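You operate a simulated robot arm through the tools that you are given. There is no shell and no other tool.

Carry out the task below with a simulated two-armed robot. There is one attempt and no reset: what you move stays moved.

TASK
Take the 12 W bulb from the long table and put it on the table top in front of the ring board. Take the cream tape roll and leave it on top of the blue cone. Close the blue cupboard door. Stack the box labelled "rivets" from the top of the cupboard on top of the box that says "washers". Open the hopper tray, take the red net from the top of the steel table and put it on the middle of the packing bench and shut the tray again. Put the purple net on the pump end of the packing bench away on the top shelf of the sack rack. Do these in any order. Set down upright: purple net.

It is judged by the outcome, as a careful person would: the job done as asked, and still so three seconds after it is handed in. It fails if anything else is knocked over, pushed out of place, dropped, spilled or broken.

THE ROBOT
Two 7-joint arms with two-finger grippers on one trunk, on a base that drives. Base frame: it is fixed to the floor where the robot stands at the start and does not move with it; the origin is under the middle of the robot, x ahead of it, y to its left, z up; the surface under the hand at the start is at about z = 0.78. Readings come in m, degrees, newtons and seconds.
The left shoulder is at the start at [0.06, 0.123, 0.945], the right one opposite. With the tool pointing down near the work surface each hand reaches from about 0.34 to 0.8 m from the robot's upright axis, wherever it stands, measured 20 degrees to its own side. Places, roughly: blue cone [1.25, -0.25, 0.75]; blue cupboard door [2.4, -3.6, 0.4]; box [2.75, -3.75, 1]; bulb [0.75, -0.25, 0.75]; cream tape roll (6x6x5 cm) [1.7, -0.4, 0.8]; hopper tray [-1.5, -9.2, 0.9]; middle of the packing bench [-1.1, -9.3, 0.9]; purple net [-2, -9, 1]; red net [-2.5, -7.75, 0.75]; table top in front of the ring board (17x38 cm) [0.6, -2.22, 0.9]; top shelf of the sack rack (82x17 cm) [-0.18, -1.36, 0.78]. Payload 1.47 kg a hand.
The tool frame of a hand sits at the grasp point between the pads (the TCP): z along the fingers, y along the line on which they close. The tips reach 0.016 m beyond it. The gripper opens to 0.087 m. The gripper's body begins 0.055 m behind the TCP.
Orientation is that of the tool frame in the base frame, as a unit quaternion [w, x, y, z]. With the fingers straight down and closing along the base's y, the tool's x points along the base's -x, its y along +y and its z along -z.

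THE INTERFACE
- The arms move only by the tool jog_arm. It takes "left_plan", "right_plan" or both (then of equal length, played together; a hand with none holds still); each is a list that holds one entry, the list of rows, each a list of 7 numbers: the shift along the tool's x, y, z in m, then the turn, a rotation vector about the tool's x, y, z in degrees, then the finger opening in m, from 0 to 0.087. In form: [[[x, y, z, wx, wy, wz, hand], ...]]. A call has 1 to 20 rows; each row is the pose to reach, as a shift and turn from the pose commanded when the call began, along the tool's axes at that moment. Each row takes 0.2 s and may step no farther than 0.05 m and 8.6 degrees from the row before; otherwise, or with a gripper value out of range, the whole call is refused. A pose out of reach is approached as far as the arm can. The call stops where the force on the tool passes 40 N (or 10 N more than at its start, if that is more) or the arm is blocked; 0.2 s more then pass. Each finger travels about 0.153 m/s and halts on what it meets, pressing with about 28 N; the grip force reading is that of the motor and also rises with nothing between the fingers. The clock runs only during rows and for 0.2 s after the last one: add rows that repeat a pose to give the fingers time. It gives the time, the measured TCP pose, the force on the tool (base axes), the opening and the grip force at its end, in the units of the frame above (readings bear some noise), with the torque about the TCP (base axes, N m) and any sound that the robot's microphone picked up.
- Cameras (640 x 400 px; columns grow to the right, rows downward): "scene" is now at [0.0841, -0.025, 1.4974]; the picture's right is [-0.32, -0.95, 0.00], its down [-0.73, 0.25, -0.63] and it looks along [0.60, -0.20, -0.77] (base axes); focal length 266 px, centre (320, 200). "left" rides on the left gripper at [0.073, -0.012, -0.09] in its tool frame; the picture's right is [0.16, 0.99, 0.00], its down [-0.72, 0.12, -0.68] and it looks along [-0.67, 0.11, 0.73] (tool axes); focal length 247 px, centre (320, 200). "right" rides on the right gripper at [0.073, 0.012, -0.09] in its tool frame; the picture's right is [-0.16, 0.99, 0.00], its down [-0.72, -0.12, -0.68] and it looks along [-0.67, -0.11, 0.73] (tool axes); focal length 247 px, centre (320, 200). There is no depth. A picture from a camera that has moved, and an enlarged one, comes with that camera's place and axes in the base frame and with its lens.
- camera(camera): a new picture of that camera. No time passes.
- lift_body(by): slides the trunk up (or, below 0, down) by that many m; the arms and the scene camera ride with it, the base frame stays. It gives what a move gives, with no picture.
- base_move(legs): drives the robot by 1 to 6 legs, each [ahead, left, turn to the left] in m, m and degrees, along the robot's own axes; the way and the turn of a leg run together, so that a leg with both is an arc; at most 1.5 m and 180 degrees a leg. The arms and the cameras ride along, it lands a little off, and it stops where it bumps. It gives what a move gives.
- aim_head(pan, tilt): turns the head with the scene camera to pan (to the left, within 120 degrees either way) and tilt (down, from -29 to 69), counted from straight ahead of the robot. It gives what a move gives.
- close_up(camera, box): a new picture of the part [left, top, right, bottom] of that camera's present view, enlarged. No time passes.
- job_done(): hands the job in; it is judged then, once.

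Nothing tells you exact positions but the pictures and the camera data. Unless the task says otherwise, let go and move clear before handing in.

The tools are called after "Request:" as name(argument=value, ...) on one line, values as JSON. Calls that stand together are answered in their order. jog_arm: Moves the arms, as the interface text tells. Its arguments: {"type":"object","properties":{"left_plan":{"type":"array","items":{"type":"array","items":{"type":"array","items":{"type":"number"}}}},"right_plan":{"type":"array","items":{"type":"array","items":{"type":"array","items":{"type":"number"}}}}},"required":[]} The other tools are called the same way: lift_body (by) slides the trunk up or down; base_move (legs) drives the base; aim_head (pan, tilt) turns the head that bears the scene camera; camera (camera) takes a picture; close_up (camera, box) takes an enlarged picture of a part of a camera's view; job_done () hands the job in.

At the start:

```text
t: 0.0
left_position: [0.637, 0.0978, 1.0305]
left_tool_rot: [0.0, -0.001, 1.0, 0.0]
left_ft_force: [-0.3, -0.5, -0.1]
left_moment: [0.0, -0.05, -0.03]
left_grip_width: 0.087
left_grip_force: 0.1
right_position: [0.5129, -0.3883, 1.026]
right_tool_rot: [0.0, 0.0, 1.0, -0.001]
right_ft_force: [0.2, 0.3, 0.8]
right_moment: [0.02, -0.04, 0.05]
right_grip_width: 0.087
right_grip_force: 0.1
trunk travel left (down, up): [-0.1, 0.13]
robot x, y, heading: [0.0031, -0.003, 0.2]
head pan, tilt: [-18.7, 50.7]
```

scene: 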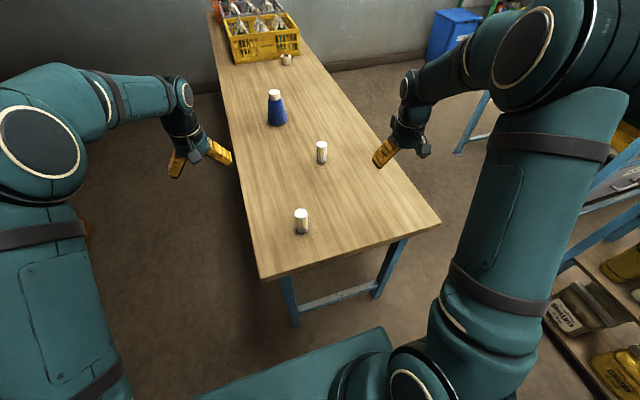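
right: 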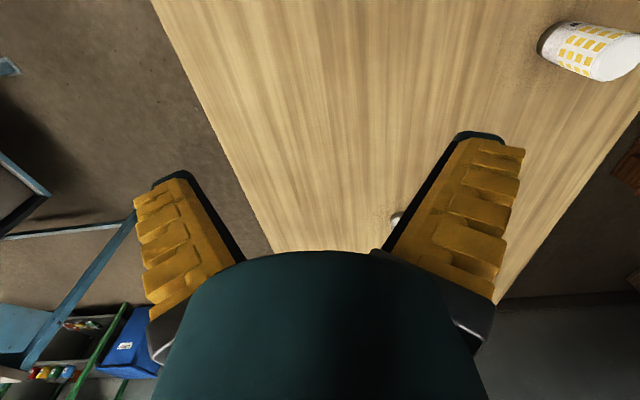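
left: 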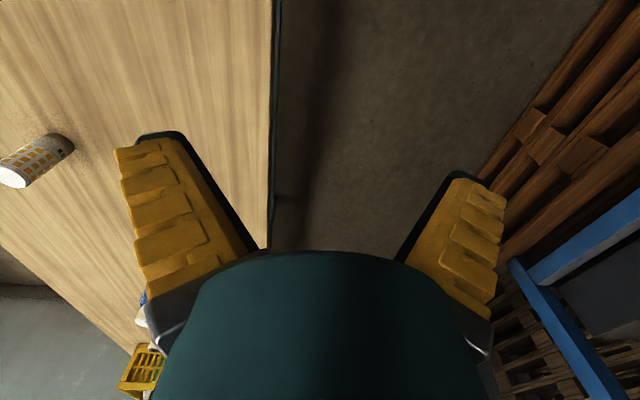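

I see the long table with two white bulb-like cylinders, a blue cone with a white top, and a cream roll farther on near a yellow crate. I'll look closer at each before moving.

Request:
close_up(camera="scene", box=[260, 120, 380, 250])

Request:
close_up(camera="scene", box=[200, 0, 340, 140])

Request:
close_up(camera="right", box=[500, 0, 640, 120])

Request:
close_up(camera="left", box=[0, 100, 140, 200])

```text
3.08 times, centred on (320, 185) of scene
camera zoom: at [0.0841, -0.025, 1.4974], right [-0.32, -0.95, 0.0], down [-0.73, 0.25, -0.63], along [0.6, -0.2, -0.77], focal length 820 px, centre (320, 246)
```

zoom: 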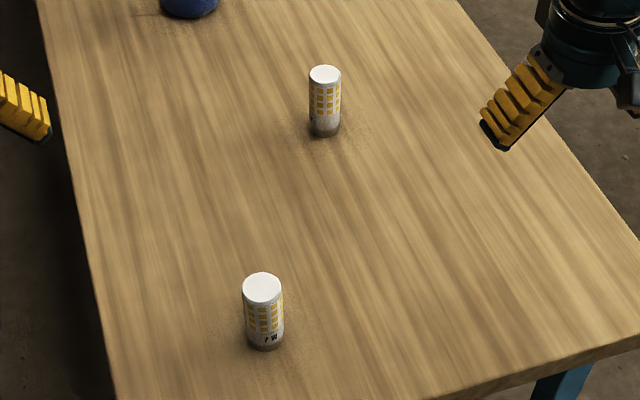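

```text
2.86 times, centred on (270, 70) of scene
camera zoom: at [0.0841, -0.025, 1.4974], right [-0.32, -0.95, 0.0], down [-0.73, 0.25, -0.63], along [0.6, -0.2, -0.77], focal length 761 px, centre (463, 571)
```

zoom: 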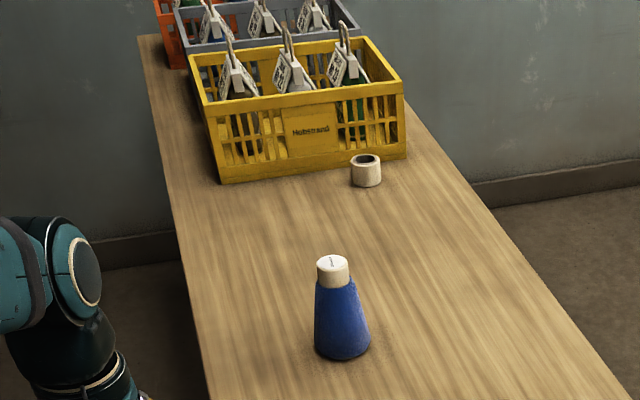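

```text
3.33 times, centred on (570, 60) of right
camera zoom: at [0.4398, -0.3769, 1.1168], right [0.16, 0.99, 0.0], down [0.72, -0.12, 0.68], along [0.67, -0.11, -0.73], focal length 823 px, centre (-513, 667)
```

zoom: 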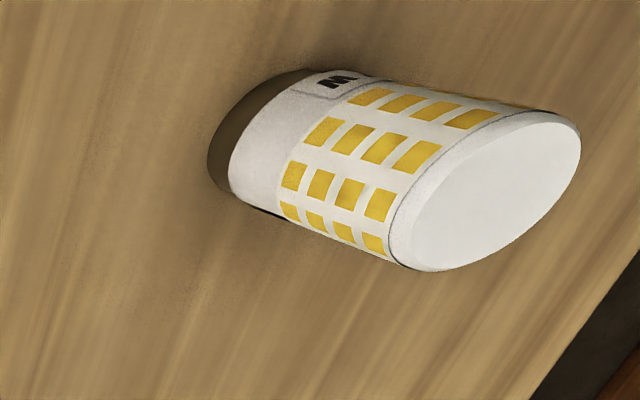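

```text
4.00 times, centred on (70, 150) of left
camera zoom: at [0.5629, 0.0859, 1.1204], right [-0.16, 0.99, 0.0], down [0.72, 0.12, 0.68], along [0.67, 0.11, -0.73], focal length 988 px, centre (1320, 400)
```

zoom: 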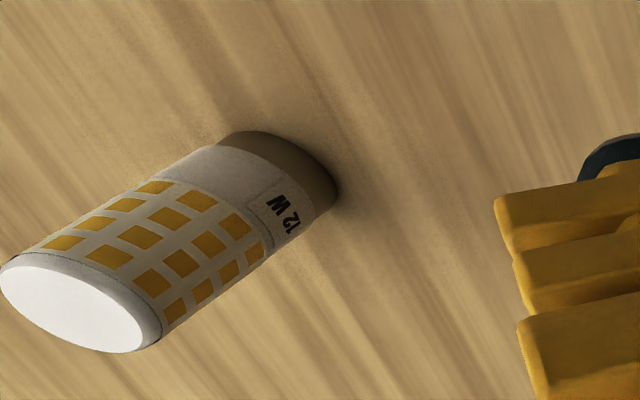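

The farther bulb appears to be the 12 W one (the left camera reads "12 W"); I'll verify the near one's label and look around the room.

Request:
close_up(camera="scene", box=[285, 200, 320, 240])

Request:
close_up(camera="scene", box=[305, 135, 340, 170])

Request:
aim_head(pan=-60, tilt=25)

Request:
camera(camera="scene")

Request:
aim_head(pan=-115, tilt=25)

Request:
camera(camera="scene")

Request:
aim_head(pan=0, tilt=25)

Request:
camera(camera="scene")

Request:
aim_head(pan=80, tilt=25)

Request:
camera(camera="scene")

```text
10.00 times, centred on (302, 220) of scene
camera zoom: at [0.0841, -0.025, 1.4974], right [-0.32, -0.95, 0.0], down [-0.73, 0.25, -0.63], along [0.6, -0.2, -0.77], focal length 2665 px, centre (495, 0)
```

zoom: 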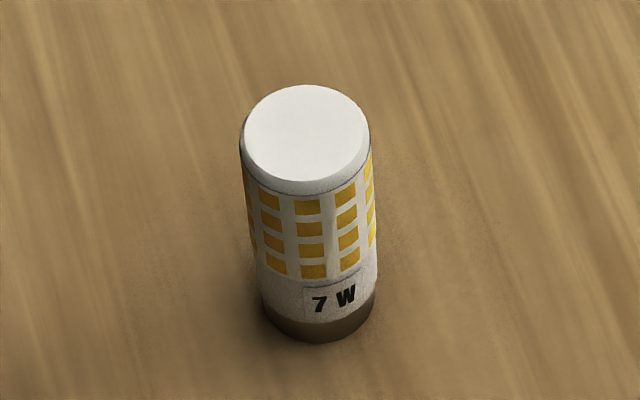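

```text
11.43 times, centred on (322, 152) of scene
camera zoom: at [0.0841, -0.025, 1.4974], right [-0.32, -0.95, 0.0], down [-0.73, 0.25, -0.63], along [0.6, -0.2, -0.77], focal length 3045 px, centre (291, 743)
```

zoom: 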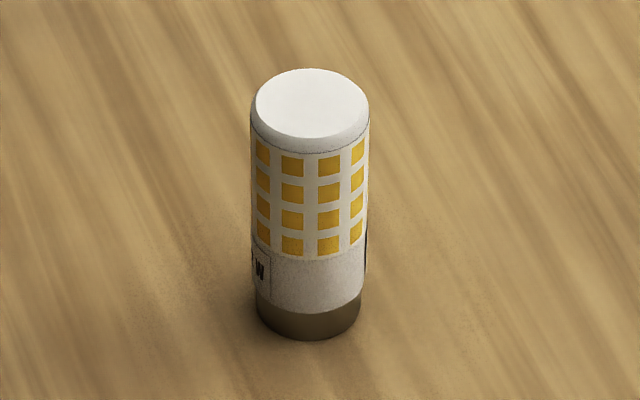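

```text
t: 1.1
left_position: [0.636, 0.0986, 1.0308]
left_tool_rot: [0.0, 0.0, 1.0, 0.0]
left_ft_force: [0.9, 0.3, -0.3]
left_moment: [-0.02, -0.03, 0.01]
left_grip_width: 0.0873
left_grip_force: 0.1
right_position: [0.5124, -0.3889, 1.0259]
right_tool_rot: [0.0, 0.0, 1.0, 0.0]
right_ft_force: [-0.3, 0.6, 0.1]
right_moment: [-0.01, 0.05, 0.02]
right_grip_width: 0.0871
right_grip_force: 0.0
trunk travel left (down, up): [-0.1, 0.13]
robot x, y, heading: [0.0045, -0.0003, 0.2]
head pan, tilt: [-60.0, 25.0]
```

```text
taken
camera scene: at [0.0579, -0.0804, 1.5358], right [-0.87, -0.5, 0.0], down [-0.21, 0.37, -0.91], along [0.45, -0.78, -0.42], focal length 266 px, centre (320, 200)
```

scene: 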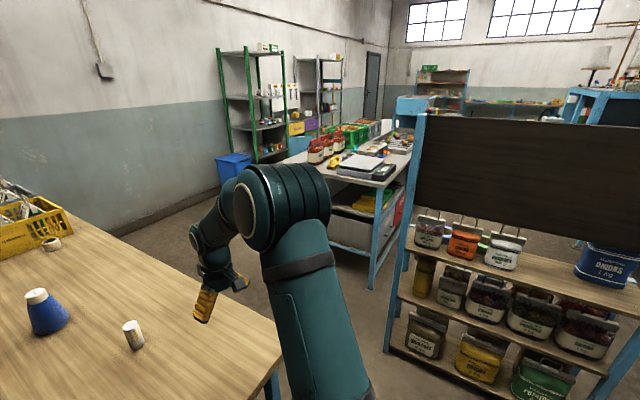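

```text
t: 2.3
left_position: [0.6369, 0.0974, 1.0315]
left_tool_rot: [0.001, 0.0, 1.0, 0.0]
left_ft_force: [-0.5, -0.2, 0.7]
left_moment: [-0.01, 0.01, 0.01]
left_grip_width: 0.0869
left_grip_force: 0.1
right_position: [0.5124, -0.3897, 1.0262]
right_tool_rot: [0.0, 0.0, 1.0, -0.001]
right_ft_force: [1.2, -0.1, 0.2]
right_moment: [0.0, -0.02, 0.01]
right_grip_width: 0.0868
right_grip_force: 0.1
trunk travel left (down, up): [-0.1, 0.13]
robot x, y, heading: [0.0008, -0.0009, 0.1]
head pan, tilt: [-115.0, 25.0]
```

```text
taken
camera scene: at [-0.0271, -0.0841, 1.5359], right [-0.91, 0.42, 0.0], down [0.18, 0.38, -0.91], along [-0.38, -0.82, -0.42], focal length 266 px, centre (320, 200)
```

scene: 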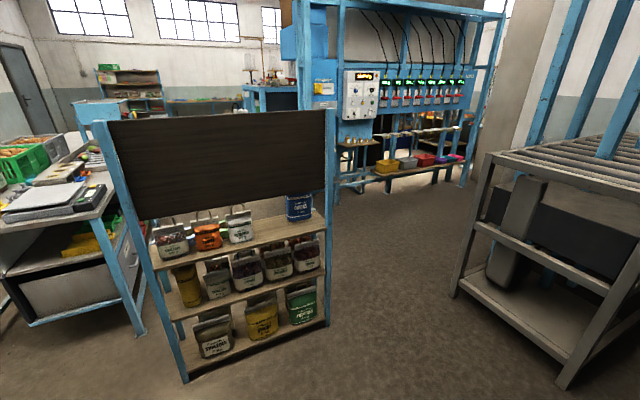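

```text
t: 4.3
left_position: [0.6361, 0.0982, 1.0316]
left_tool_rot: [0.0, 0.0, 1.0, -0.001]
left_ft_force: [-0.3, 0.3, 0.0]
left_moment: [0.01, 0.02, -0.01]
left_grip_width: 0.0871
left_grip_force: 0.1
right_position: [0.5127, -0.3896, 1.0253]
right_tool_rot: [0.0, 0.0, 1.0, 0.0]
right_ft_force: [-0.1, -0.3, -0.4]
right_moment: [0.01, 0.0, 0.01]
right_grip_width: 0.087
right_grip_force: 0.1
trunk travel left (down, up): [-0.1, 0.13]
robot x, y, heading: [0.0045, 0.0025, -0.1]
head pan, tilt: [0.0, 25.0]
```

```text
taken
camera scene: at [0.1039, -0.0006, 1.5359], right [0.0, -1.0, 0.0], down [-0.42, 0.0, -0.91], along [0.91, 0.0, -0.42], focal length 266 px, centre (320, 200)
```

scene: 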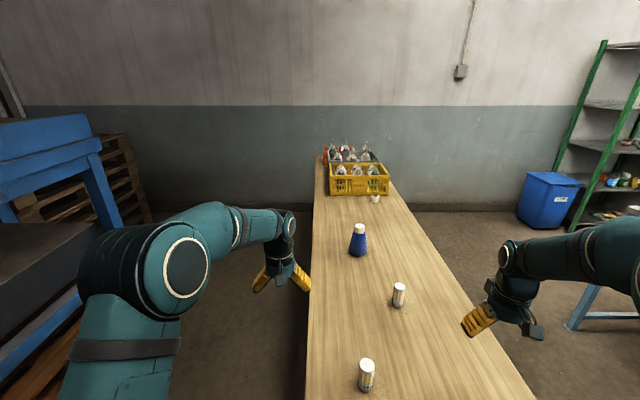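

```text
t: 5.8
left_position: [0.6363, 0.0978, 1.0322]
left_tool_rot: [0.0, 0.0, 1.0, 0.001]
left_ft_force: [-0.4, 0.7, 0.1]
left_moment: [-0.02, -0.01, 0.01]
left_grip_width: 0.087
left_grip_force: 0.0
right_position: [0.5131, -0.3886, 1.0259]
right_tool_rot: [0.0, 0.0, 1.0, 0.0]
right_ft_force: [0.1, -0.3, -1.0]
right_moment: [0.02, 0.0, 0.01]
right_grip_width: 0.087
right_grip_force: 0.0
trunk travel left (down, up): [-0.1, 0.13]
robot x, y, heading: [-0.0017, -0.0017, -0.1]
head pan, tilt: [80.0, 25.0]
```

```text
taken
camera scene: at [0.0278, 0.0901, 1.5359], right [0.98, -0.17, 0.0], down [-0.07, -0.42, -0.91], along [0.16, 0.89, -0.42], focal length 266 px, centre (320, 200)
```

scene: 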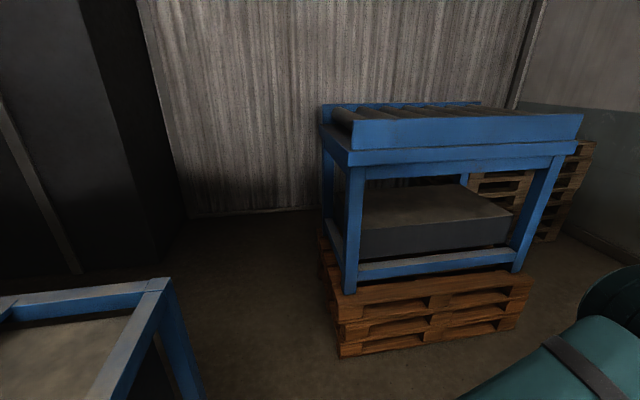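

Far bulb is 12 W, near one is 7 W. Now I check the robot's footprint and the surroundings by looking downward.

Request:
aim_head(pan=-60, tilt=69)

Request:
camera(camera="scene")

Request:
aim_head(pan=-120, tilt=69)

Request:
camera(camera="scene")

Request:
aim_head(pan=0, tilt=69)

Request:
camera(camera="scene")

Request:
aim_head(pan=-40, tilt=40)

Request:
camera(camera="scene")

```text
t: 8.0
left_position: [0.6354, 0.0976, 1.0313]
left_tool_rot: [0.0, 0.0, 1.0, 0.0]
left_ft_force: [0.4, 0.2, 0.4]
left_moment: [0.0, 0.02, -0.03]
left_grip_width: 0.0869
left_grip_force: 0.0
right_position: [0.512, -0.3893, 1.0265]
right_tool_rot: [0.0, 0.0, 1.0, 0.001]
right_ft_force: [-0.3, 0.5, 0.6]
right_moment: [0.01, 0.0, -0.05]
right_grip_width: 0.0871
right_grip_force: 0.1
trunk travel left (down, up): [-0.1, 0.13]
robot x, y, heading: [0.0019, -0.0004, 0.1]
head pan, tilt: [-60.0, 68.8]
```

```text
taken
camera scene: at [0.0398, -0.049, 1.4764], right [-0.87, -0.5, 0.0], down [-0.47, 0.81, -0.36], along [0.18, -0.31, -0.93], focal length 266 px, centre (320, 200)
```

scene: 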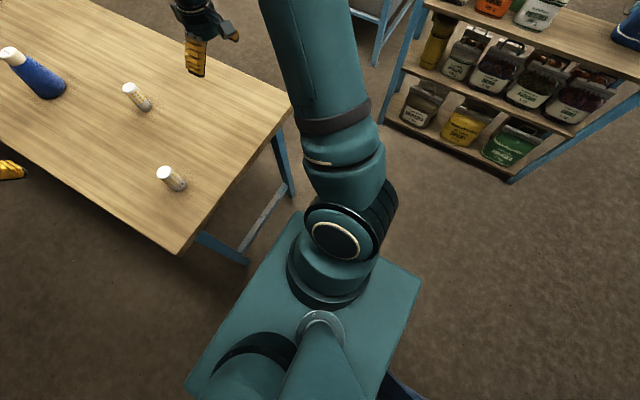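

```text
t: 9.3
left_position: [0.6359, 0.0983, 1.0313]
left_tool_rot: [0.0, -0.001, 1.0, 0.0]
left_ft_force: [-0.3, 0.1, 0.3]
left_moment: [-0.02, 0.02, -0.03]
left_grip_width: 0.0867
left_grip_force: 0.0
right_position: [0.5129, -0.3892, 1.0261]
right_tool_rot: [-0.001, -0.001, 1.0, 0.0]
right_ft_force: [1.3, -0.2, 0.0]
right_moment: [-0.02, 0.0, 0.01]
right_grip_width: 0.0871
right_grip_force: 0.1
trunk travel left (down, up): [-0.1, 0.13]
robot x, y, heading: [-0.0003, 0.0012, -0.1]
head pan, tilt: [-120.0, 68.8]
```

```text
taken
camera scene: at [-0.0161, -0.049, 1.4764], right [-0.87, 0.5, 0.0], down [0.47, 0.81, -0.36], along [-0.18, -0.31, -0.93], focal length 266 px, centre (320, 200)
```

scene: 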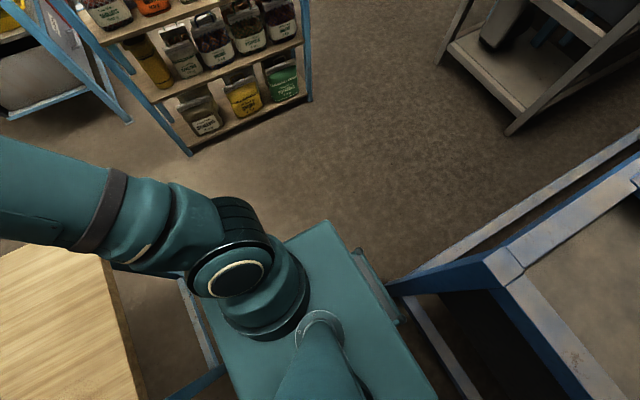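

```text
t: 11.3
left_position: [0.6369, 0.0987, 1.0311]
left_tool_rot: [0.0, 0.0, 1.0, 0.0]
left_ft_force: [0.5, -0.3, -0.8]
left_moment: [0.02, 0.03, 0.03]
left_grip_width: 0.0871
left_grip_force: 0.1
right_position: [0.5139, -0.3888, 1.026]
right_tool_rot: [0.0, 0.0, 1.0, 0.0]
right_ft_force: [0.0, -0.5, 1.4]
right_moment: [-0.04, 0.0, -0.01]
right_grip_width: 0.0869
right_grip_force: 0.0
trunk travel left (down, up): [-0.1, 0.13]
robot x, y, heading: [0.0012, 0.0003, 0.2]
head pan, tilt: [0.0, 68.8]
```

```text
taken
camera scene: at [0.0677, -0.0006, 1.4764], right [0.0, -1.0, 0.0], down [-0.93, 0.0, -0.36], along [0.36, 0.0, -0.93], focal length 266 px, centre (320, 200)
```

scene: 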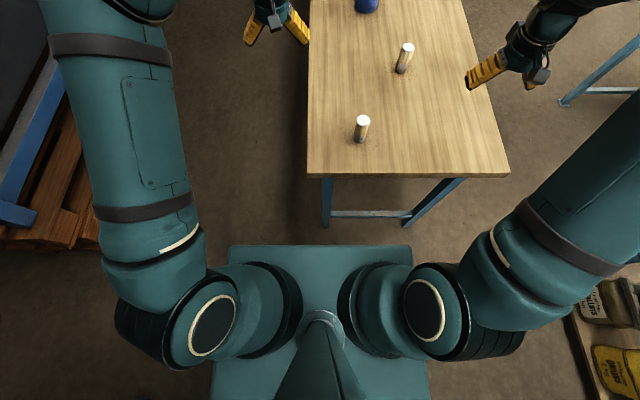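

```text
t: 12.4
left_position: [0.6356, 0.0976, 1.0317]
left_tool_rot: [0.0, 0.0, 1.0, -0.001]
left_ft_force: [0.0, -0.7, 0.1]
left_moment: [-0.02, -0.01, -0.01]
left_grip_width: 0.087
left_grip_force: 0.1
right_position: [0.5134, -0.3901, 1.0249]
right_tool_rot: [0.0, 0.0, 1.0, 0.0]
right_ft_force: [-0.2, -0.5, -0.3]
right_moment: [0.02, -0.01, 0.0]
right_grip_width: 0.0868
right_grip_force: 0.1
trunk travel left (down, up): [-0.1, 0.13]
robot x, y, heading: [0.0022, -0.0009, -0.1]
head pan, tilt: [-40.0, 40.0]
```

```text
taken
camera scene: at [0.077, -0.0552, 1.5125], right [-0.64, -0.77, 0.0], down [-0.49, 0.41, -0.77], along [0.59, -0.49, -0.64], focal length 266 px, centre (320, 200)
```

scene: 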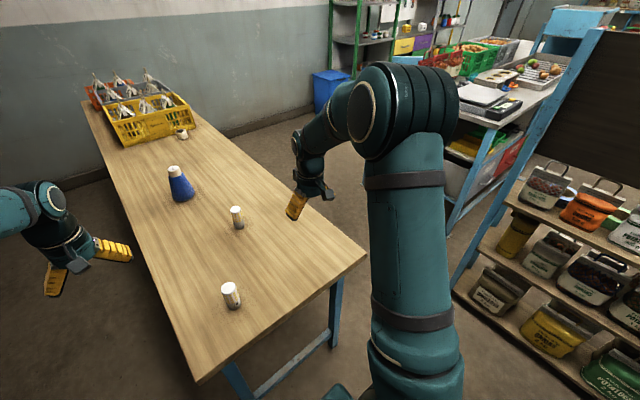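

I need the base footprint precisely, so I'll raise the trunk and compare the base edge in two pictures.

Request:
lift_body(by=0.12)

Request:
aim_head(pan=0, tilt=69)

Request:
camera(camera="scene")

Request:
aim_head(pan=-90, tilt=69)

Request:
camera(camera="scene")

Request:
aim_head(pan=120, tilt=60)

Request:
camera(camera="scene")

Request:
aim_head(pan=-120, tilt=45)

Request:
camera(camera="scene")

```text
t: 13.9
left_position: [0.6367, 0.0984, 1.1512]
left_tool_rot: [0.0, -0.001, 1.0, 0.0]
left_ft_force: [1.0, 1.1, 0.0]
left_moment: [0.03, -0.01, -0.01]
left_grip_width: 0.0869
left_grip_force: 0.1
right_position: [0.5136, -0.3888, 1.1455]
right_tool_rot: [0.0, 0.001, 1.0, 0.0]
right_ft_force: [0.3, 0.5, -0.9]
right_moment: [0.02, -0.02, 0.0]
right_grip_width: 0.0869
right_grip_force: 0.0
trunk travel left (down, up): [-0.22, 0.01]
robot x, y, heading: [0.0018, -0.0039, -0.1]
head pan, tilt: [-40.0, 40.0]
```

```text
t: 15.0
left_position: [0.6368, 0.0983, 1.151]
left_tool_rot: [-0.001, 0.0, 1.0, 0.0]
left_ft_force: [0.4, 0.5, 0.3]
left_moment: [0.0, 0.0, -0.03]
left_grip_width: 0.087
left_grip_force: 0.1
right_position: [0.5129, -0.3887, 1.146]
right_tool_rot: [-0.001, 0.001, 1.0, 0.0]
right_ft_force: [0.6, 0.4, 1.0]
right_moment: [-0.02, 0.01, 0.0]
right_grip_width: 0.0871
right_grip_force: 0.1
trunk travel left (down, up): [-0.22, 0.01]
robot x, y, heading: [0.0011, 0.0047, -0.0]
head pan, tilt: [0.0, 68.8]
```

```text
taken
camera scene: at [0.0677, -0.0007, 1.5964], right [0.0, -1.0, 0.0], down [-0.93, 0.0, -0.36], along [0.36, 0.0, -0.93], focal length 266 px, centre (320, 200)
```

scene: 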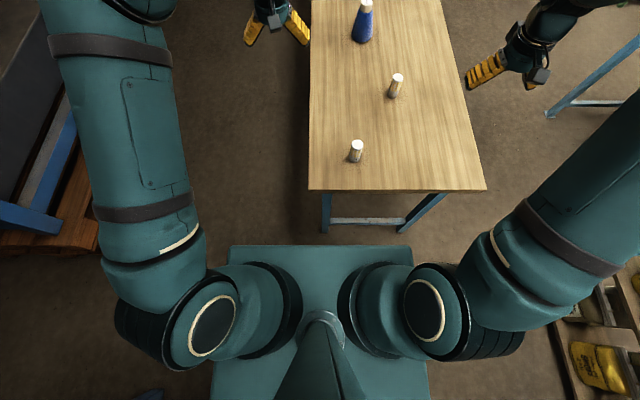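

```text
t: 16.6
left_position: [0.637, 0.0977, 1.1529]
left_tool_rot: [0.0, -0.001, 1.0, -0.001]
left_ft_force: [-0.1, 0.3, -0.6]
left_moment: [0.01, 0.02, -0.03]
left_grip_width: 0.0869
left_grip_force: 0.1
right_position: [0.5133, -0.3887, 1.1464]
right_tool_rot: [0.0, 0.0, 1.0, 0.0]
right_ft_force: [0.3, 0.5, -0.1]
right_moment: [0.02, 0.02, -0.02]
right_grip_width: 0.087
right_grip_force: 0.0
trunk travel left (down, up): [-0.22, 0.01]
robot x, y, heading: [0.0009, 0.0013, -0.1]
head pan, tilt: [-90.0, 68.8]
```

```text
taken
camera scene: at [0.0118, -0.0565, 1.5964], right [-1.0, 0.0, 0.0], down [0.0, 0.93, -0.36], along [0.0, -0.36, -0.93], focal length 266 px, centre (320, 200)
```

scene: 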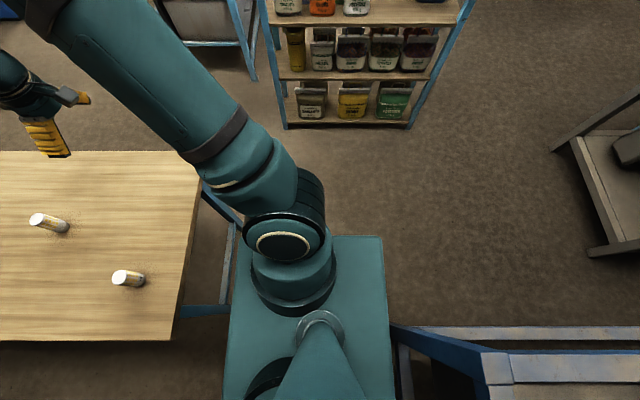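

```text
t: 19.6
left_position: [0.6357, 0.0985, 1.1508]
left_tool_rot: [0.0, 0.001, 1.0, 0.0]
left_ft_force: [0.5, 0.5, -0.1]
left_moment: [-0.03, -0.01, 0.01]
left_grip_width: 0.0871
left_grip_force: 0.1
right_position: [0.5124, -0.3893, 1.1459]
right_tool_rot: [0.0, 0.0, 1.0, 0.0]
right_ft_force: [-0.1, -1.3, -0.8]
right_moment: [0.0, 0.04, 0.02]
right_grip_width: 0.0871
right_grip_force: 0.1
trunk travel left (down, up): [-0.22, 0.01]
robot x, y, heading: [-0.0021, 0.0016, -0.0]
head pan, tilt: [120.0, 60.0]
```

```text
taken
camera scene: at [-0.0215, 0.0571, 1.6058], right [0.87, 0.5, 0.0], down [0.43, -0.75, -0.5], along [-0.25, 0.43, -0.87], focal length 266 px, centre (320, 200)
```

scene: 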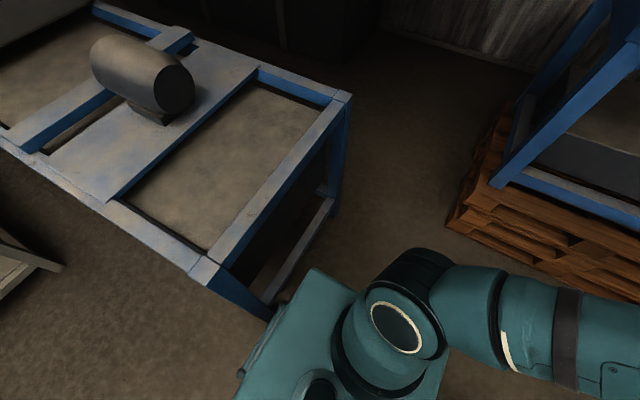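

```text
t: 23.0
left_position: [0.6354, 0.0983, 1.1518]
left_tool_rot: [0.001, 0.0, 1.0, 0.0]
left_ft_force: [0.1, 0.1, -0.4]
left_moment: [-0.01, 0.01, 0.01]
left_grip_width: 0.0872
left_grip_force: 0.0
right_position: [0.513, -0.3885, 1.1469]
right_tool_rot: [0.001, 0.0, 1.0, 0.001]
right_ft_force: [-0.4, 1.2, -1.0]
right_moment: [-0.02, 0.02, -0.01]
right_grip_width: 0.087
right_grip_force: 0.0
trunk travel left (down, up): [-0.22, 0.01]
robot x, y, heading: [0.0021, 0.0008, -0.2]
head pan, tilt: [-120.0, 45.0]
```

```text
taken
camera scene: at [-0.0288, -0.071, 1.6253], right [-0.87, 0.5, 0.0], down [0.35, 0.61, -0.71], along [-0.35, -0.61, -0.71], focal length 266 px, centre (320, 200)
```

scene: 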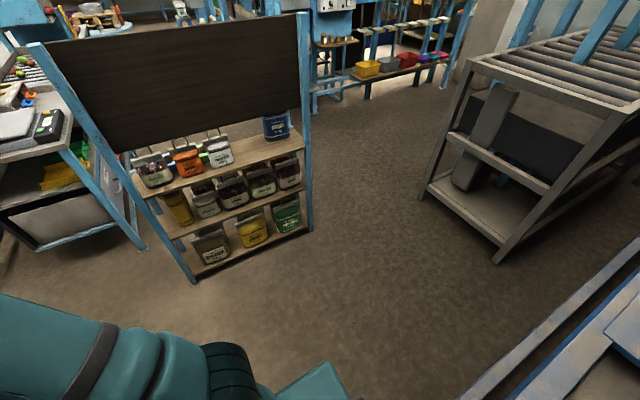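

The plate under the head rides with the trunk, so the torso is small; the aisle between the long table (edge y≈-0.55) and the rack (y≈-1.23) is passable. I'll strafe right, turn left to face the table from its side.

Request:
base_move(legs=[[0, -0.6, 0], [0, 0, 90]])

Request:
aim_head(pan=-70, tilt=40)

Request:
camera(camera="scene")

Request:
aim_head(pan=-115, tilt=40)

Request:
camera(camera="scene")

```text
t: 32.5
left_position: [-0.0919, 0.0414, 1.1513]
left_tool_rot: [-0.001, -0.704, 0.711, 0.0]
left_ft_force: [-0.3, 0.5, 0.5]
left_moment: [0.02, -0.03, -0.01]
left_grip_width: 0.0868
left_grip_force: 0.0
right_position: [0.3947, -0.0875, 1.1453]
right_tool_rot: [0.001, -0.703, 0.711, 0.0]
right_ft_force: [-0.1, -0.1, -0.2]
right_moment: [-0.02, -0.01, -0.02]
right_grip_width: 0.087
right_grip_force: 0.1
trunk travel left (down, up): [-0.22, 0.01]
robot x, y, heading: [0.0041, -0.5948, 89.4]
head pan, tilt: [-120.0, 45.0]
```

```text
t: 33.7
left_position: [-0.0912, 0.0422, 1.1507]
left_tool_rot: [0.0, -0.704, 0.71, 0.0]
left_ft_force: [0.4, 0.6, -0.7]
left_moment: [0.01, 0.0, 0.0]
left_grip_width: 0.0868
left_grip_force: 0.1
right_position: [0.3935, -0.0872, 1.1453]
right_tool_rot: [0.001, -0.704, 0.711, -0.001]
right_ft_force: [-0.2, 0.5, 0.4]
right_moment: [-0.02, 0.0, -0.01]
right_grip_width: 0.0873
right_grip_force: 0.1
trunk travel left (down, up): [-0.22, 0.01]
robot x, y, heading: [0.0007, -0.5929, 89.5]
head pan, tilt: [-70.0, 40.0]
```

```text
taken
camera scene: at [0.0821, -0.558, 1.6325], right [0.33, -0.94, 0.0], down [-0.61, -0.21, -0.77], along [0.72, 0.25, -0.64], focal length 266 px, centre (320, 200)
```

scene: 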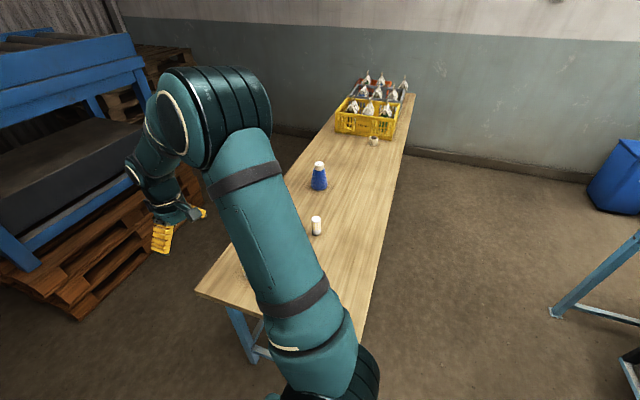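

```text
t: 34.8
left_position: [-0.0919, 0.0408, 1.1512]
left_tool_rot: [0.0, -0.703, 0.711, 0.0]
left_ft_force: [0.0, 0.2, 0.0]
left_moment: [0.0, -0.03, -0.03]
left_grip_width: 0.0869
left_grip_force: 0.0
right_position: [0.395, -0.0873, 1.1452]
right_tool_rot: [-0.001, -0.704, 0.711, 0.0]
right_ft_force: [0.4, -0.9, -0.3]
right_moment: [-0.01, -0.02, 0.0]
right_grip_width: 0.0869
right_grip_force: 0.1
trunk travel left (down, up): [-0.22, 0.01]
robot x, y, heading: [0.0016, -0.5955, 89.5]
head pan, tilt: [-115.0, 40.0]
```

```text
taken
camera scene: at [0.0786, -0.6229, 1.6325], right [-0.43, -0.9, 0.0], down [-0.58, 0.28, -0.77], along [0.69, -0.33, -0.64], focal length 266 px, centre (320, 200)
```

scene: 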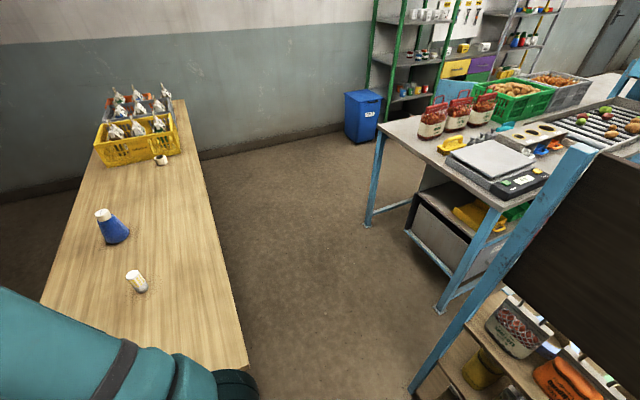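

Driving works. I'll go alongside the table to about (1.2, -0.9), facing it.

Request:
base_move(legs=[[-0.3, -0.9, 0.5], [0, -0.3, 0]])

Request:
aim_head(pan=-20, tilt=50)

Request:
camera(camera="scene")

Request:
camera(camera="right")

Request:
camera(camera="left")

```text
t: 38.2
left_position: [0.1452, -0.0459, 1.1519]
left_tool_rot: [0.0, -0.706, 0.708, 0.0]
left_ft_force: [0.3, -1.2, -0.1]
left_moment: [-0.01, 0.02, -0.04]
left_grip_width: 0.0869
left_grip_force: 0.0
right_position: [0.6314, -0.1676, 1.1446]
right_tool_rot: [0.0, -0.706, 0.708, 0.001]
right_ft_force: [0.6, -0.3, 0.3]
right_moment: [-0.01, 0.04, 0.02]
right_grip_width: 0.0869
right_grip_force: 0.1
trunk travel left (down, up): [-0.22, 0.01]
robot x, y, heading: [0.2391, -0.6799, 90.1]
head pan, tilt: [-115.0, 40.0]
stopped in leg 1: the robot was blocked; the commanded pose is now the measured one
```

```text
t: 39.9
left_position: [0.1424, -0.0439, 1.1507]
left_tool_rot: [0.0, -0.706, 0.708, 0.0]
left_ft_force: [0.4, 0.4, -0.6]
left_moment: [0.01, -0.03, -0.03]
left_grip_width: 0.0873
left_grip_force: 0.2
right_position: [0.6295, -0.1668, 1.1468]
right_tool_rot: [0.001, -0.707, 0.707, 0.0]
right_ft_force: [0.6, 0.7, 0.0]
right_moment: [0.0, -0.02, 0.01]
right_grip_width: 0.0867
right_grip_force: 0.1
trunk travel left (down, up): [-0.22, 0.01]
robot x, y, heading: [0.2368, -0.6807, 90.0]
head pan, tilt: [-20.0, 50.0]
```

```text
taken
camera scene: at [0.268, -0.5978, 1.6184], right [0.94, -0.34, 0.0], down [-0.26, -0.72, -0.64], along [0.22, 0.6, -0.77], focal length 266 px, centre (320, 200)
```

scene: 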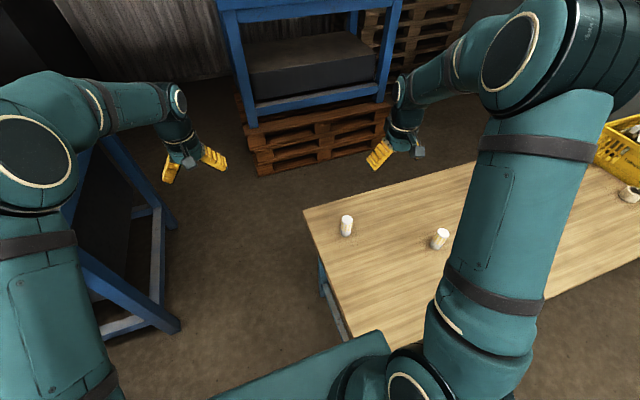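

```text
taken
camera right: at [0.6177, -0.2392, 1.2369], right [-0.99, 0.16, 0.0], down [0.12, 0.72, 0.68], along [0.11, 0.67, -0.73], focal length 247 px, centre (320, 200)
```

right: 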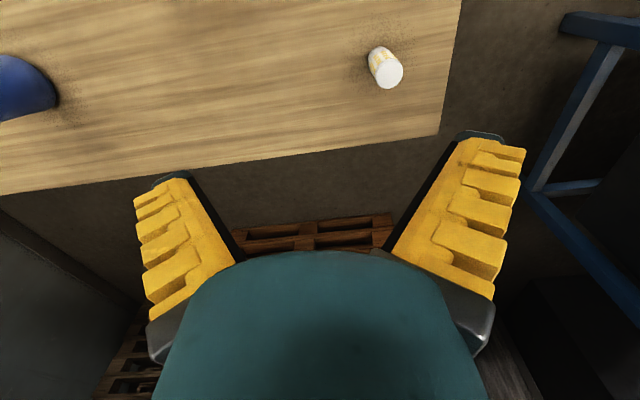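

```text
taken
camera left: at [0.1536, -0.1171, 1.24], right [-0.99, -0.16, 0.0], down [-0.12, 0.72, 0.68], along [-0.11, 0.67, -0.73], focal length 247 px, centre (320, 200)
```

left: 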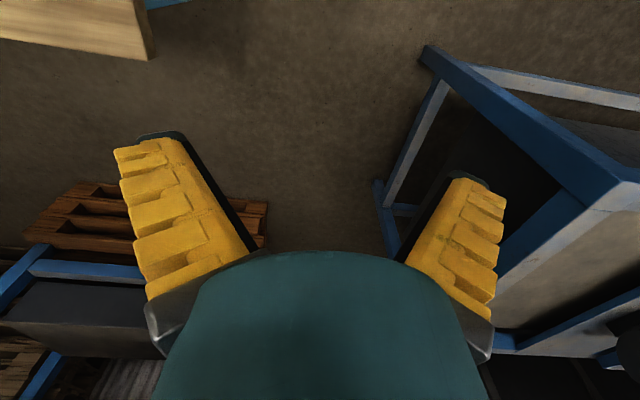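

The base bumped the table's front corner (objects still stand, table not visibly moved). I'll back away from it first, then go sideways along the aisle.

Request:
base_move(legs=[[0, 0.04, 0], [-0.2, 0, 0], [0, -1.0, 0]])

Request:
camera(camera="scene")

```text
t: 50.8
left_position: [1.1032, -0.2434, 1.1513]
left_tool_rot: [0.0, -0.706, 0.708, 0.0]
left_ft_force: [-0.8, -0.1, -0.3]
left_moment: [0.05, -0.01, 0.01]
left_grip_width: 0.087
left_grip_force: 0.1
right_position: [1.5906, -0.3661, 1.1468]
right_tool_rot: [0.001, -0.707, 0.707, -0.001]
right_ft_force: [-0.5, -0.3, -0.1]
right_moment: [0.02, 0.0, -0.03]
right_grip_width: 0.087
right_grip_force: 0.1
trunk travel left (down, up): [-0.22, 0.01]
robot x, y, heading: [1.2049, -0.8773, 90.0]
head pan, tilt: [-20.0, 50.0]
```

```text
taken
camera scene: at [1.229, -0.7967, 1.6184], right [0.94, -0.34, 0.0], down [-0.26, -0.72, -0.64], along [0.22, 0.6, -0.77], focal length 266 px, centre (320, 200)
```

scene: 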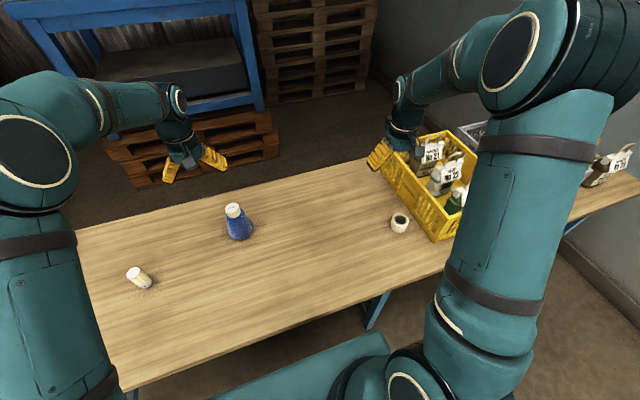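

Now I see roll, cone and bulb clearly. Zooming on each to localise.

Request:
close_up(camera="scene", box=[370, 195, 430, 245])

Request:
close_up(camera="scene", box=[205, 190, 275, 250])

Request:
close_up(camera="scene", box=[110, 250, 170, 300])

Request:
camera(camera="right")

Request:
camera(camera="left")

```text
8.00 times, centred on (400, 220) of scene
camera zoom: at [1.229, -0.7967, 1.6184], right [0.94, -0.34, 0.0], down [-0.26, -0.72, -0.64], along [0.22, 0.6, -0.77], focal length 2132 px, centre (-320, 40)
```

zoom: 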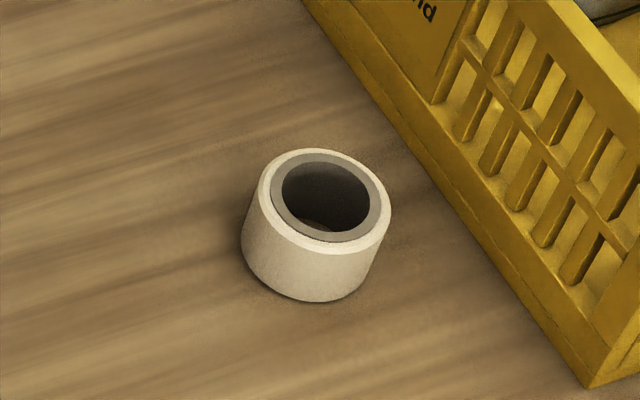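

```text
6.67 times, centred on (240, 220) of scene
camera zoom: at [1.229, -0.7967, 1.6184], right [0.94, -0.34, 0.0], down [-0.26, -0.72, -0.64], along [0.22, 0.6, -0.77], focal length 1776 px, centre (853, 67)
```

zoom: 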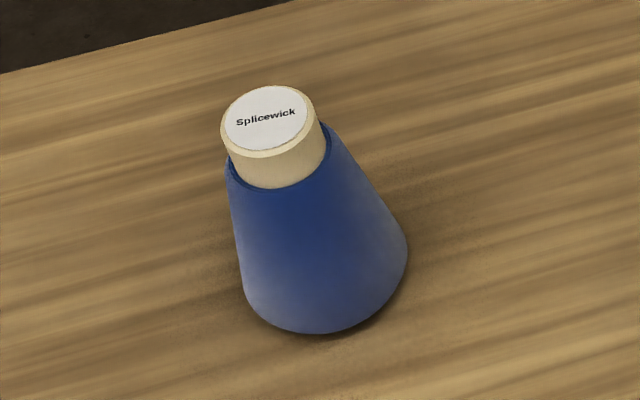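

```text
8.00 times, centred on (140, 275) of scene
camera zoom: at [1.229, -0.7967, 1.6184], right [0.94, -0.34, 0.0], down [-0.26, -0.72, -0.64], along [0.22, 0.6, -0.77], focal length 2132 px, centre (1760, -400)
```

zoom: 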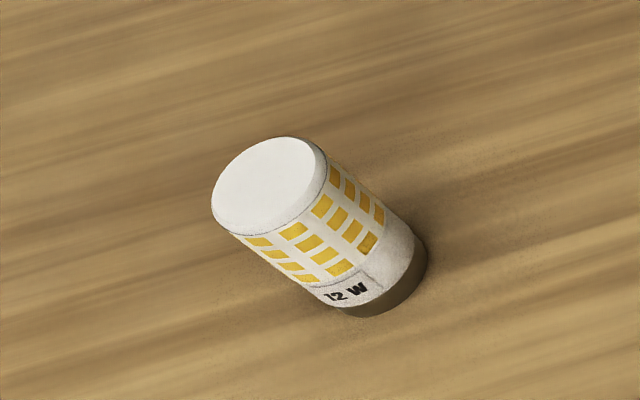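

```text
taken
camera right: at [1.5789, -0.4383, 1.2368], right [-0.99, 0.16, 0.0], down [0.12, 0.72, 0.68], along [0.11, 0.67, -0.73], focal length 247 px, centre (320, 200)
```

right: 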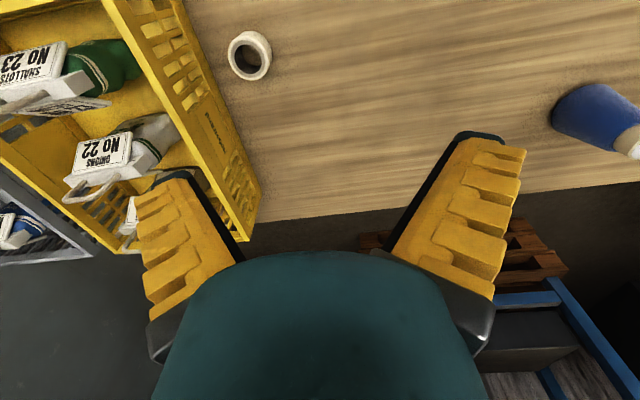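

```text
taken
camera left: at [1.1149, -0.3159, 1.24], right [-0.99, -0.16, 0.0], down [-0.11, 0.72, 0.68], along [-0.11, 0.67, -0.73], focal length 247 px, centre (320, 200)
```

left: 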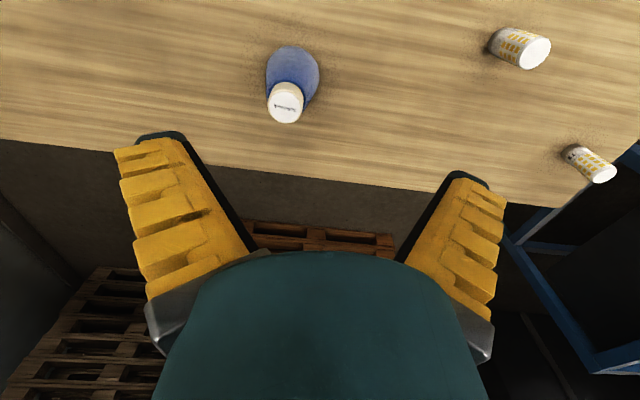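

Roll at about (1.695, -0.368) with a 4 cm hole; cone at about (1.14, -0.18) with a ~4.8 cm flat cap at z≈0.91, so the roll can sit on the cap. I'll lower the trunk and bring the right hand over the roll.

Request:
lift_body(by=-0.1)

Request:
jog_arm(right_plan=[[[0, -0.04, 0, 0, 0, 0, 0.087], [0.002, -0.08, 0.0, 0, 0, 0, 0.087], [0.002, -0.104, 0.03, 0, 0, 0, 0.087], [0.002, -0.104, 0.07, 0, 0, 0, 0.087], [0.002, -0.104, 0.11, 0, 0, 0, 0.087], [0.002, -0.104, 0.11, 0, 0, 0, 0.087]]])

Request:
camera(camera="right")

Request:
camera(camera="scene")

```text
t: 52.2
left_position: [1.1033, -0.242, 1.0518]
left_tool_rot: [0.0, -0.707, 0.707, 0.0]
left_ft_force: [-0.2, -0.4, 0.3]
left_moment: [-0.02, -0.02, -0.01]
left_grip_width: 0.0872
left_grip_force: 0.0
right_position: [1.5907, -0.3662, 1.0468]
right_tool_rot: [0.001, -0.706, 0.708, -0.001]
right_ft_force: [0.5, 1.0, -0.8]
right_moment: [-0.01, 0.04, -0.04]
right_grip_width: 0.0871
right_grip_force: 0.1
trunk travel left (down, up): [-0.12, 0.11]
robot x, y, heading: [1.1991, -0.8753, 90.0]
head pan, tilt: [-20.0, 50.0]
```

```text
t: 53.6
left_position: [1.1032, -0.2419, 1.0516]
left_tool_rot: [0.0, -0.706, 0.708, -0.001]
left_ft_force: [0.4, -0.1, -0.4]
left_moment: [0.01, -0.01, -0.03]
left_grip_width: 0.0869
left_grip_force: 0.0
right_position: [1.6935, -0.3682, 0.9356]
right_tool_rot: [0.001, -0.707, 0.708, 0.0]
right_ft_force: [-0.1, -0.4, 0.2]
right_moment: [0.0, 0.02, -0.02]
right_grip_width: 0.0869
right_grip_force: 0.1
trunk travel left (down, up): [-0.12, 0.11]
robot x, y, heading: [1.1996, -0.8785, 90.3]
head pan, tilt: [-20.0, 50.0]
```

```text
taken
camera right: at [1.682, -0.4401, 1.0275], right [-0.99, 0.16, 0.0], down [0.12, 0.72, 0.68], along [0.11, 0.67, -0.73], focal length 247 px, centre (320, 200)
```

right: 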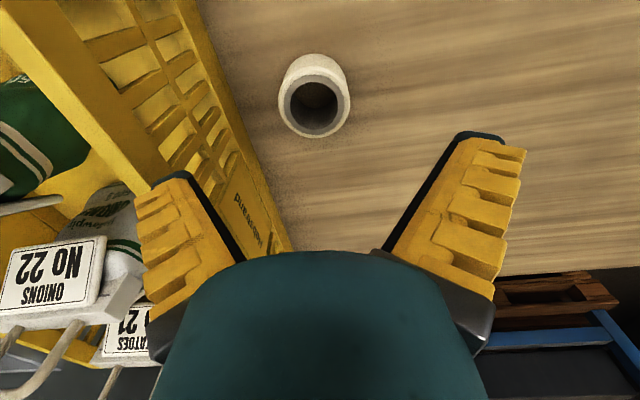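

```text
taken
camera scene: at [1.2285, -0.7972, 1.5184], right [0.94, -0.34, 0.0], down [-0.26, -0.72, -0.64], along [0.22, 0.6, -0.77], focal length 266 px, centre (320, 200)
```

scene: 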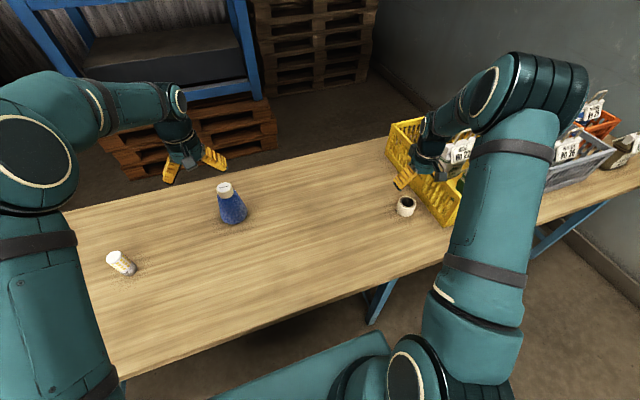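

Roll centre confirmed about (1.697, -0.364). Descending to grasp it.

Request:
jog_arm(right_plan=[[[-0.004, -0.004, 0.04, 0, 0, 0, 0.087], [-0.004, -0.004, 0.08, 0, 0, 0, 0.087], [-0.004, -0.004, 0.11, 0, 0, 0, 0.087], [-0.004, -0.004, 0.128, 0, 0, 0, 0.087], [-0.004, -0.004, 0.128, 0, 0, 0, 0.087]]])

Request:
camera(camera="right")

```text
t: 54.8
left_position: [1.104, -0.2432, 1.0516]
left_tool_rot: [-0.001, -0.705, 0.709, -0.001]
left_ft_force: [-0.5, -0.3, -0.3]
left_moment: [-0.02, 0.0, 0.01]
left_grip_width: 0.0871
left_grip_force: 0.0
right_position: [1.6981, -0.3628, 0.8073]
right_tool_rot: [0.002, -0.707, 0.708, 0.001]
right_ft_force: [0.6, -0.2, 0.2]
right_moment: [0.0, 0.01, 0.02]
right_grip_width: 0.087
right_grip_force: 0.0
trunk travel left (down, up): [-0.12, 0.11]
robot x, y, heading: [1.1972, -0.877, 90.2]
head pan, tilt: [-20.0, 50.0]
```

```text
taken
camera right: at [1.6865, -0.4363, 0.899], right [-0.99, 0.16, 0.0], down [0.12, 0.72, 0.68], along [0.11, 0.67, -0.73], focal length 247 px, centre (320, 200)
```

right: 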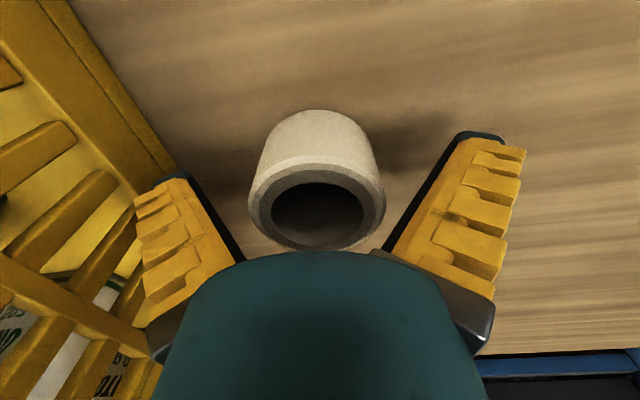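

The roll is nearly centred; a small shift toward the robot (5 mm), then close the fingers.

Request:
jog_arm(right_plan=[[[0.005, 0.001, 0, 0, 0, 0, 0.087], [0.005, 0.001, 0, 0, 0, 0, 0.07], [0.005, 0.001, 0, 0, 0, 0, 0.055], [0.005, 0.001, 0, 0, 0, 0, 0.05], [0.005, 0.001, 0, 0, 0, 0, 0.05]]])

Request:
camera(camera="right")

```text
t: 56.0
left_position: [1.104, -0.2417, 1.0509]
left_tool_rot: [0.001, 0.707, -0.707, 0.0]
left_ft_force: [-0.2, 0.1, 0.4]
left_moment: [-0.01, 0.01, 0.0]
left_grip_width: 0.0868
left_grip_force: 0.1
right_position: [1.6983, -0.3681, 0.8082]
right_tool_rot: [0.001, -0.707, 0.708, -0.001]
right_ft_force: [-0.3, -1.1, 0.3]
right_moment: [-0.01, -0.01, -0.01]
right_grip_width: 0.0614
right_grip_force: 28.1
trunk travel left (down, up): [-0.12, 0.11]
robot x, y, heading: [1.2005, -0.8772, 89.9]
head pan, tilt: [-20.0, 50.0]
```

```text
taken
camera right: at [1.6858, -0.4413, 0.8991], right [-0.99, 0.16, 0.0], down [0.12, 0.72, 0.68], along [0.11, 0.67, -0.73], focal length 247 px, centre (320, 200)
```

right: 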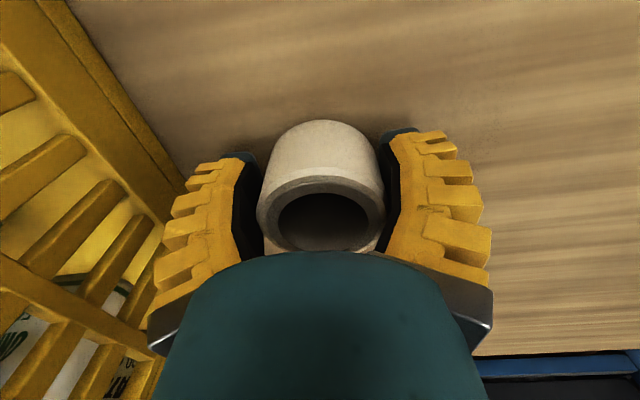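

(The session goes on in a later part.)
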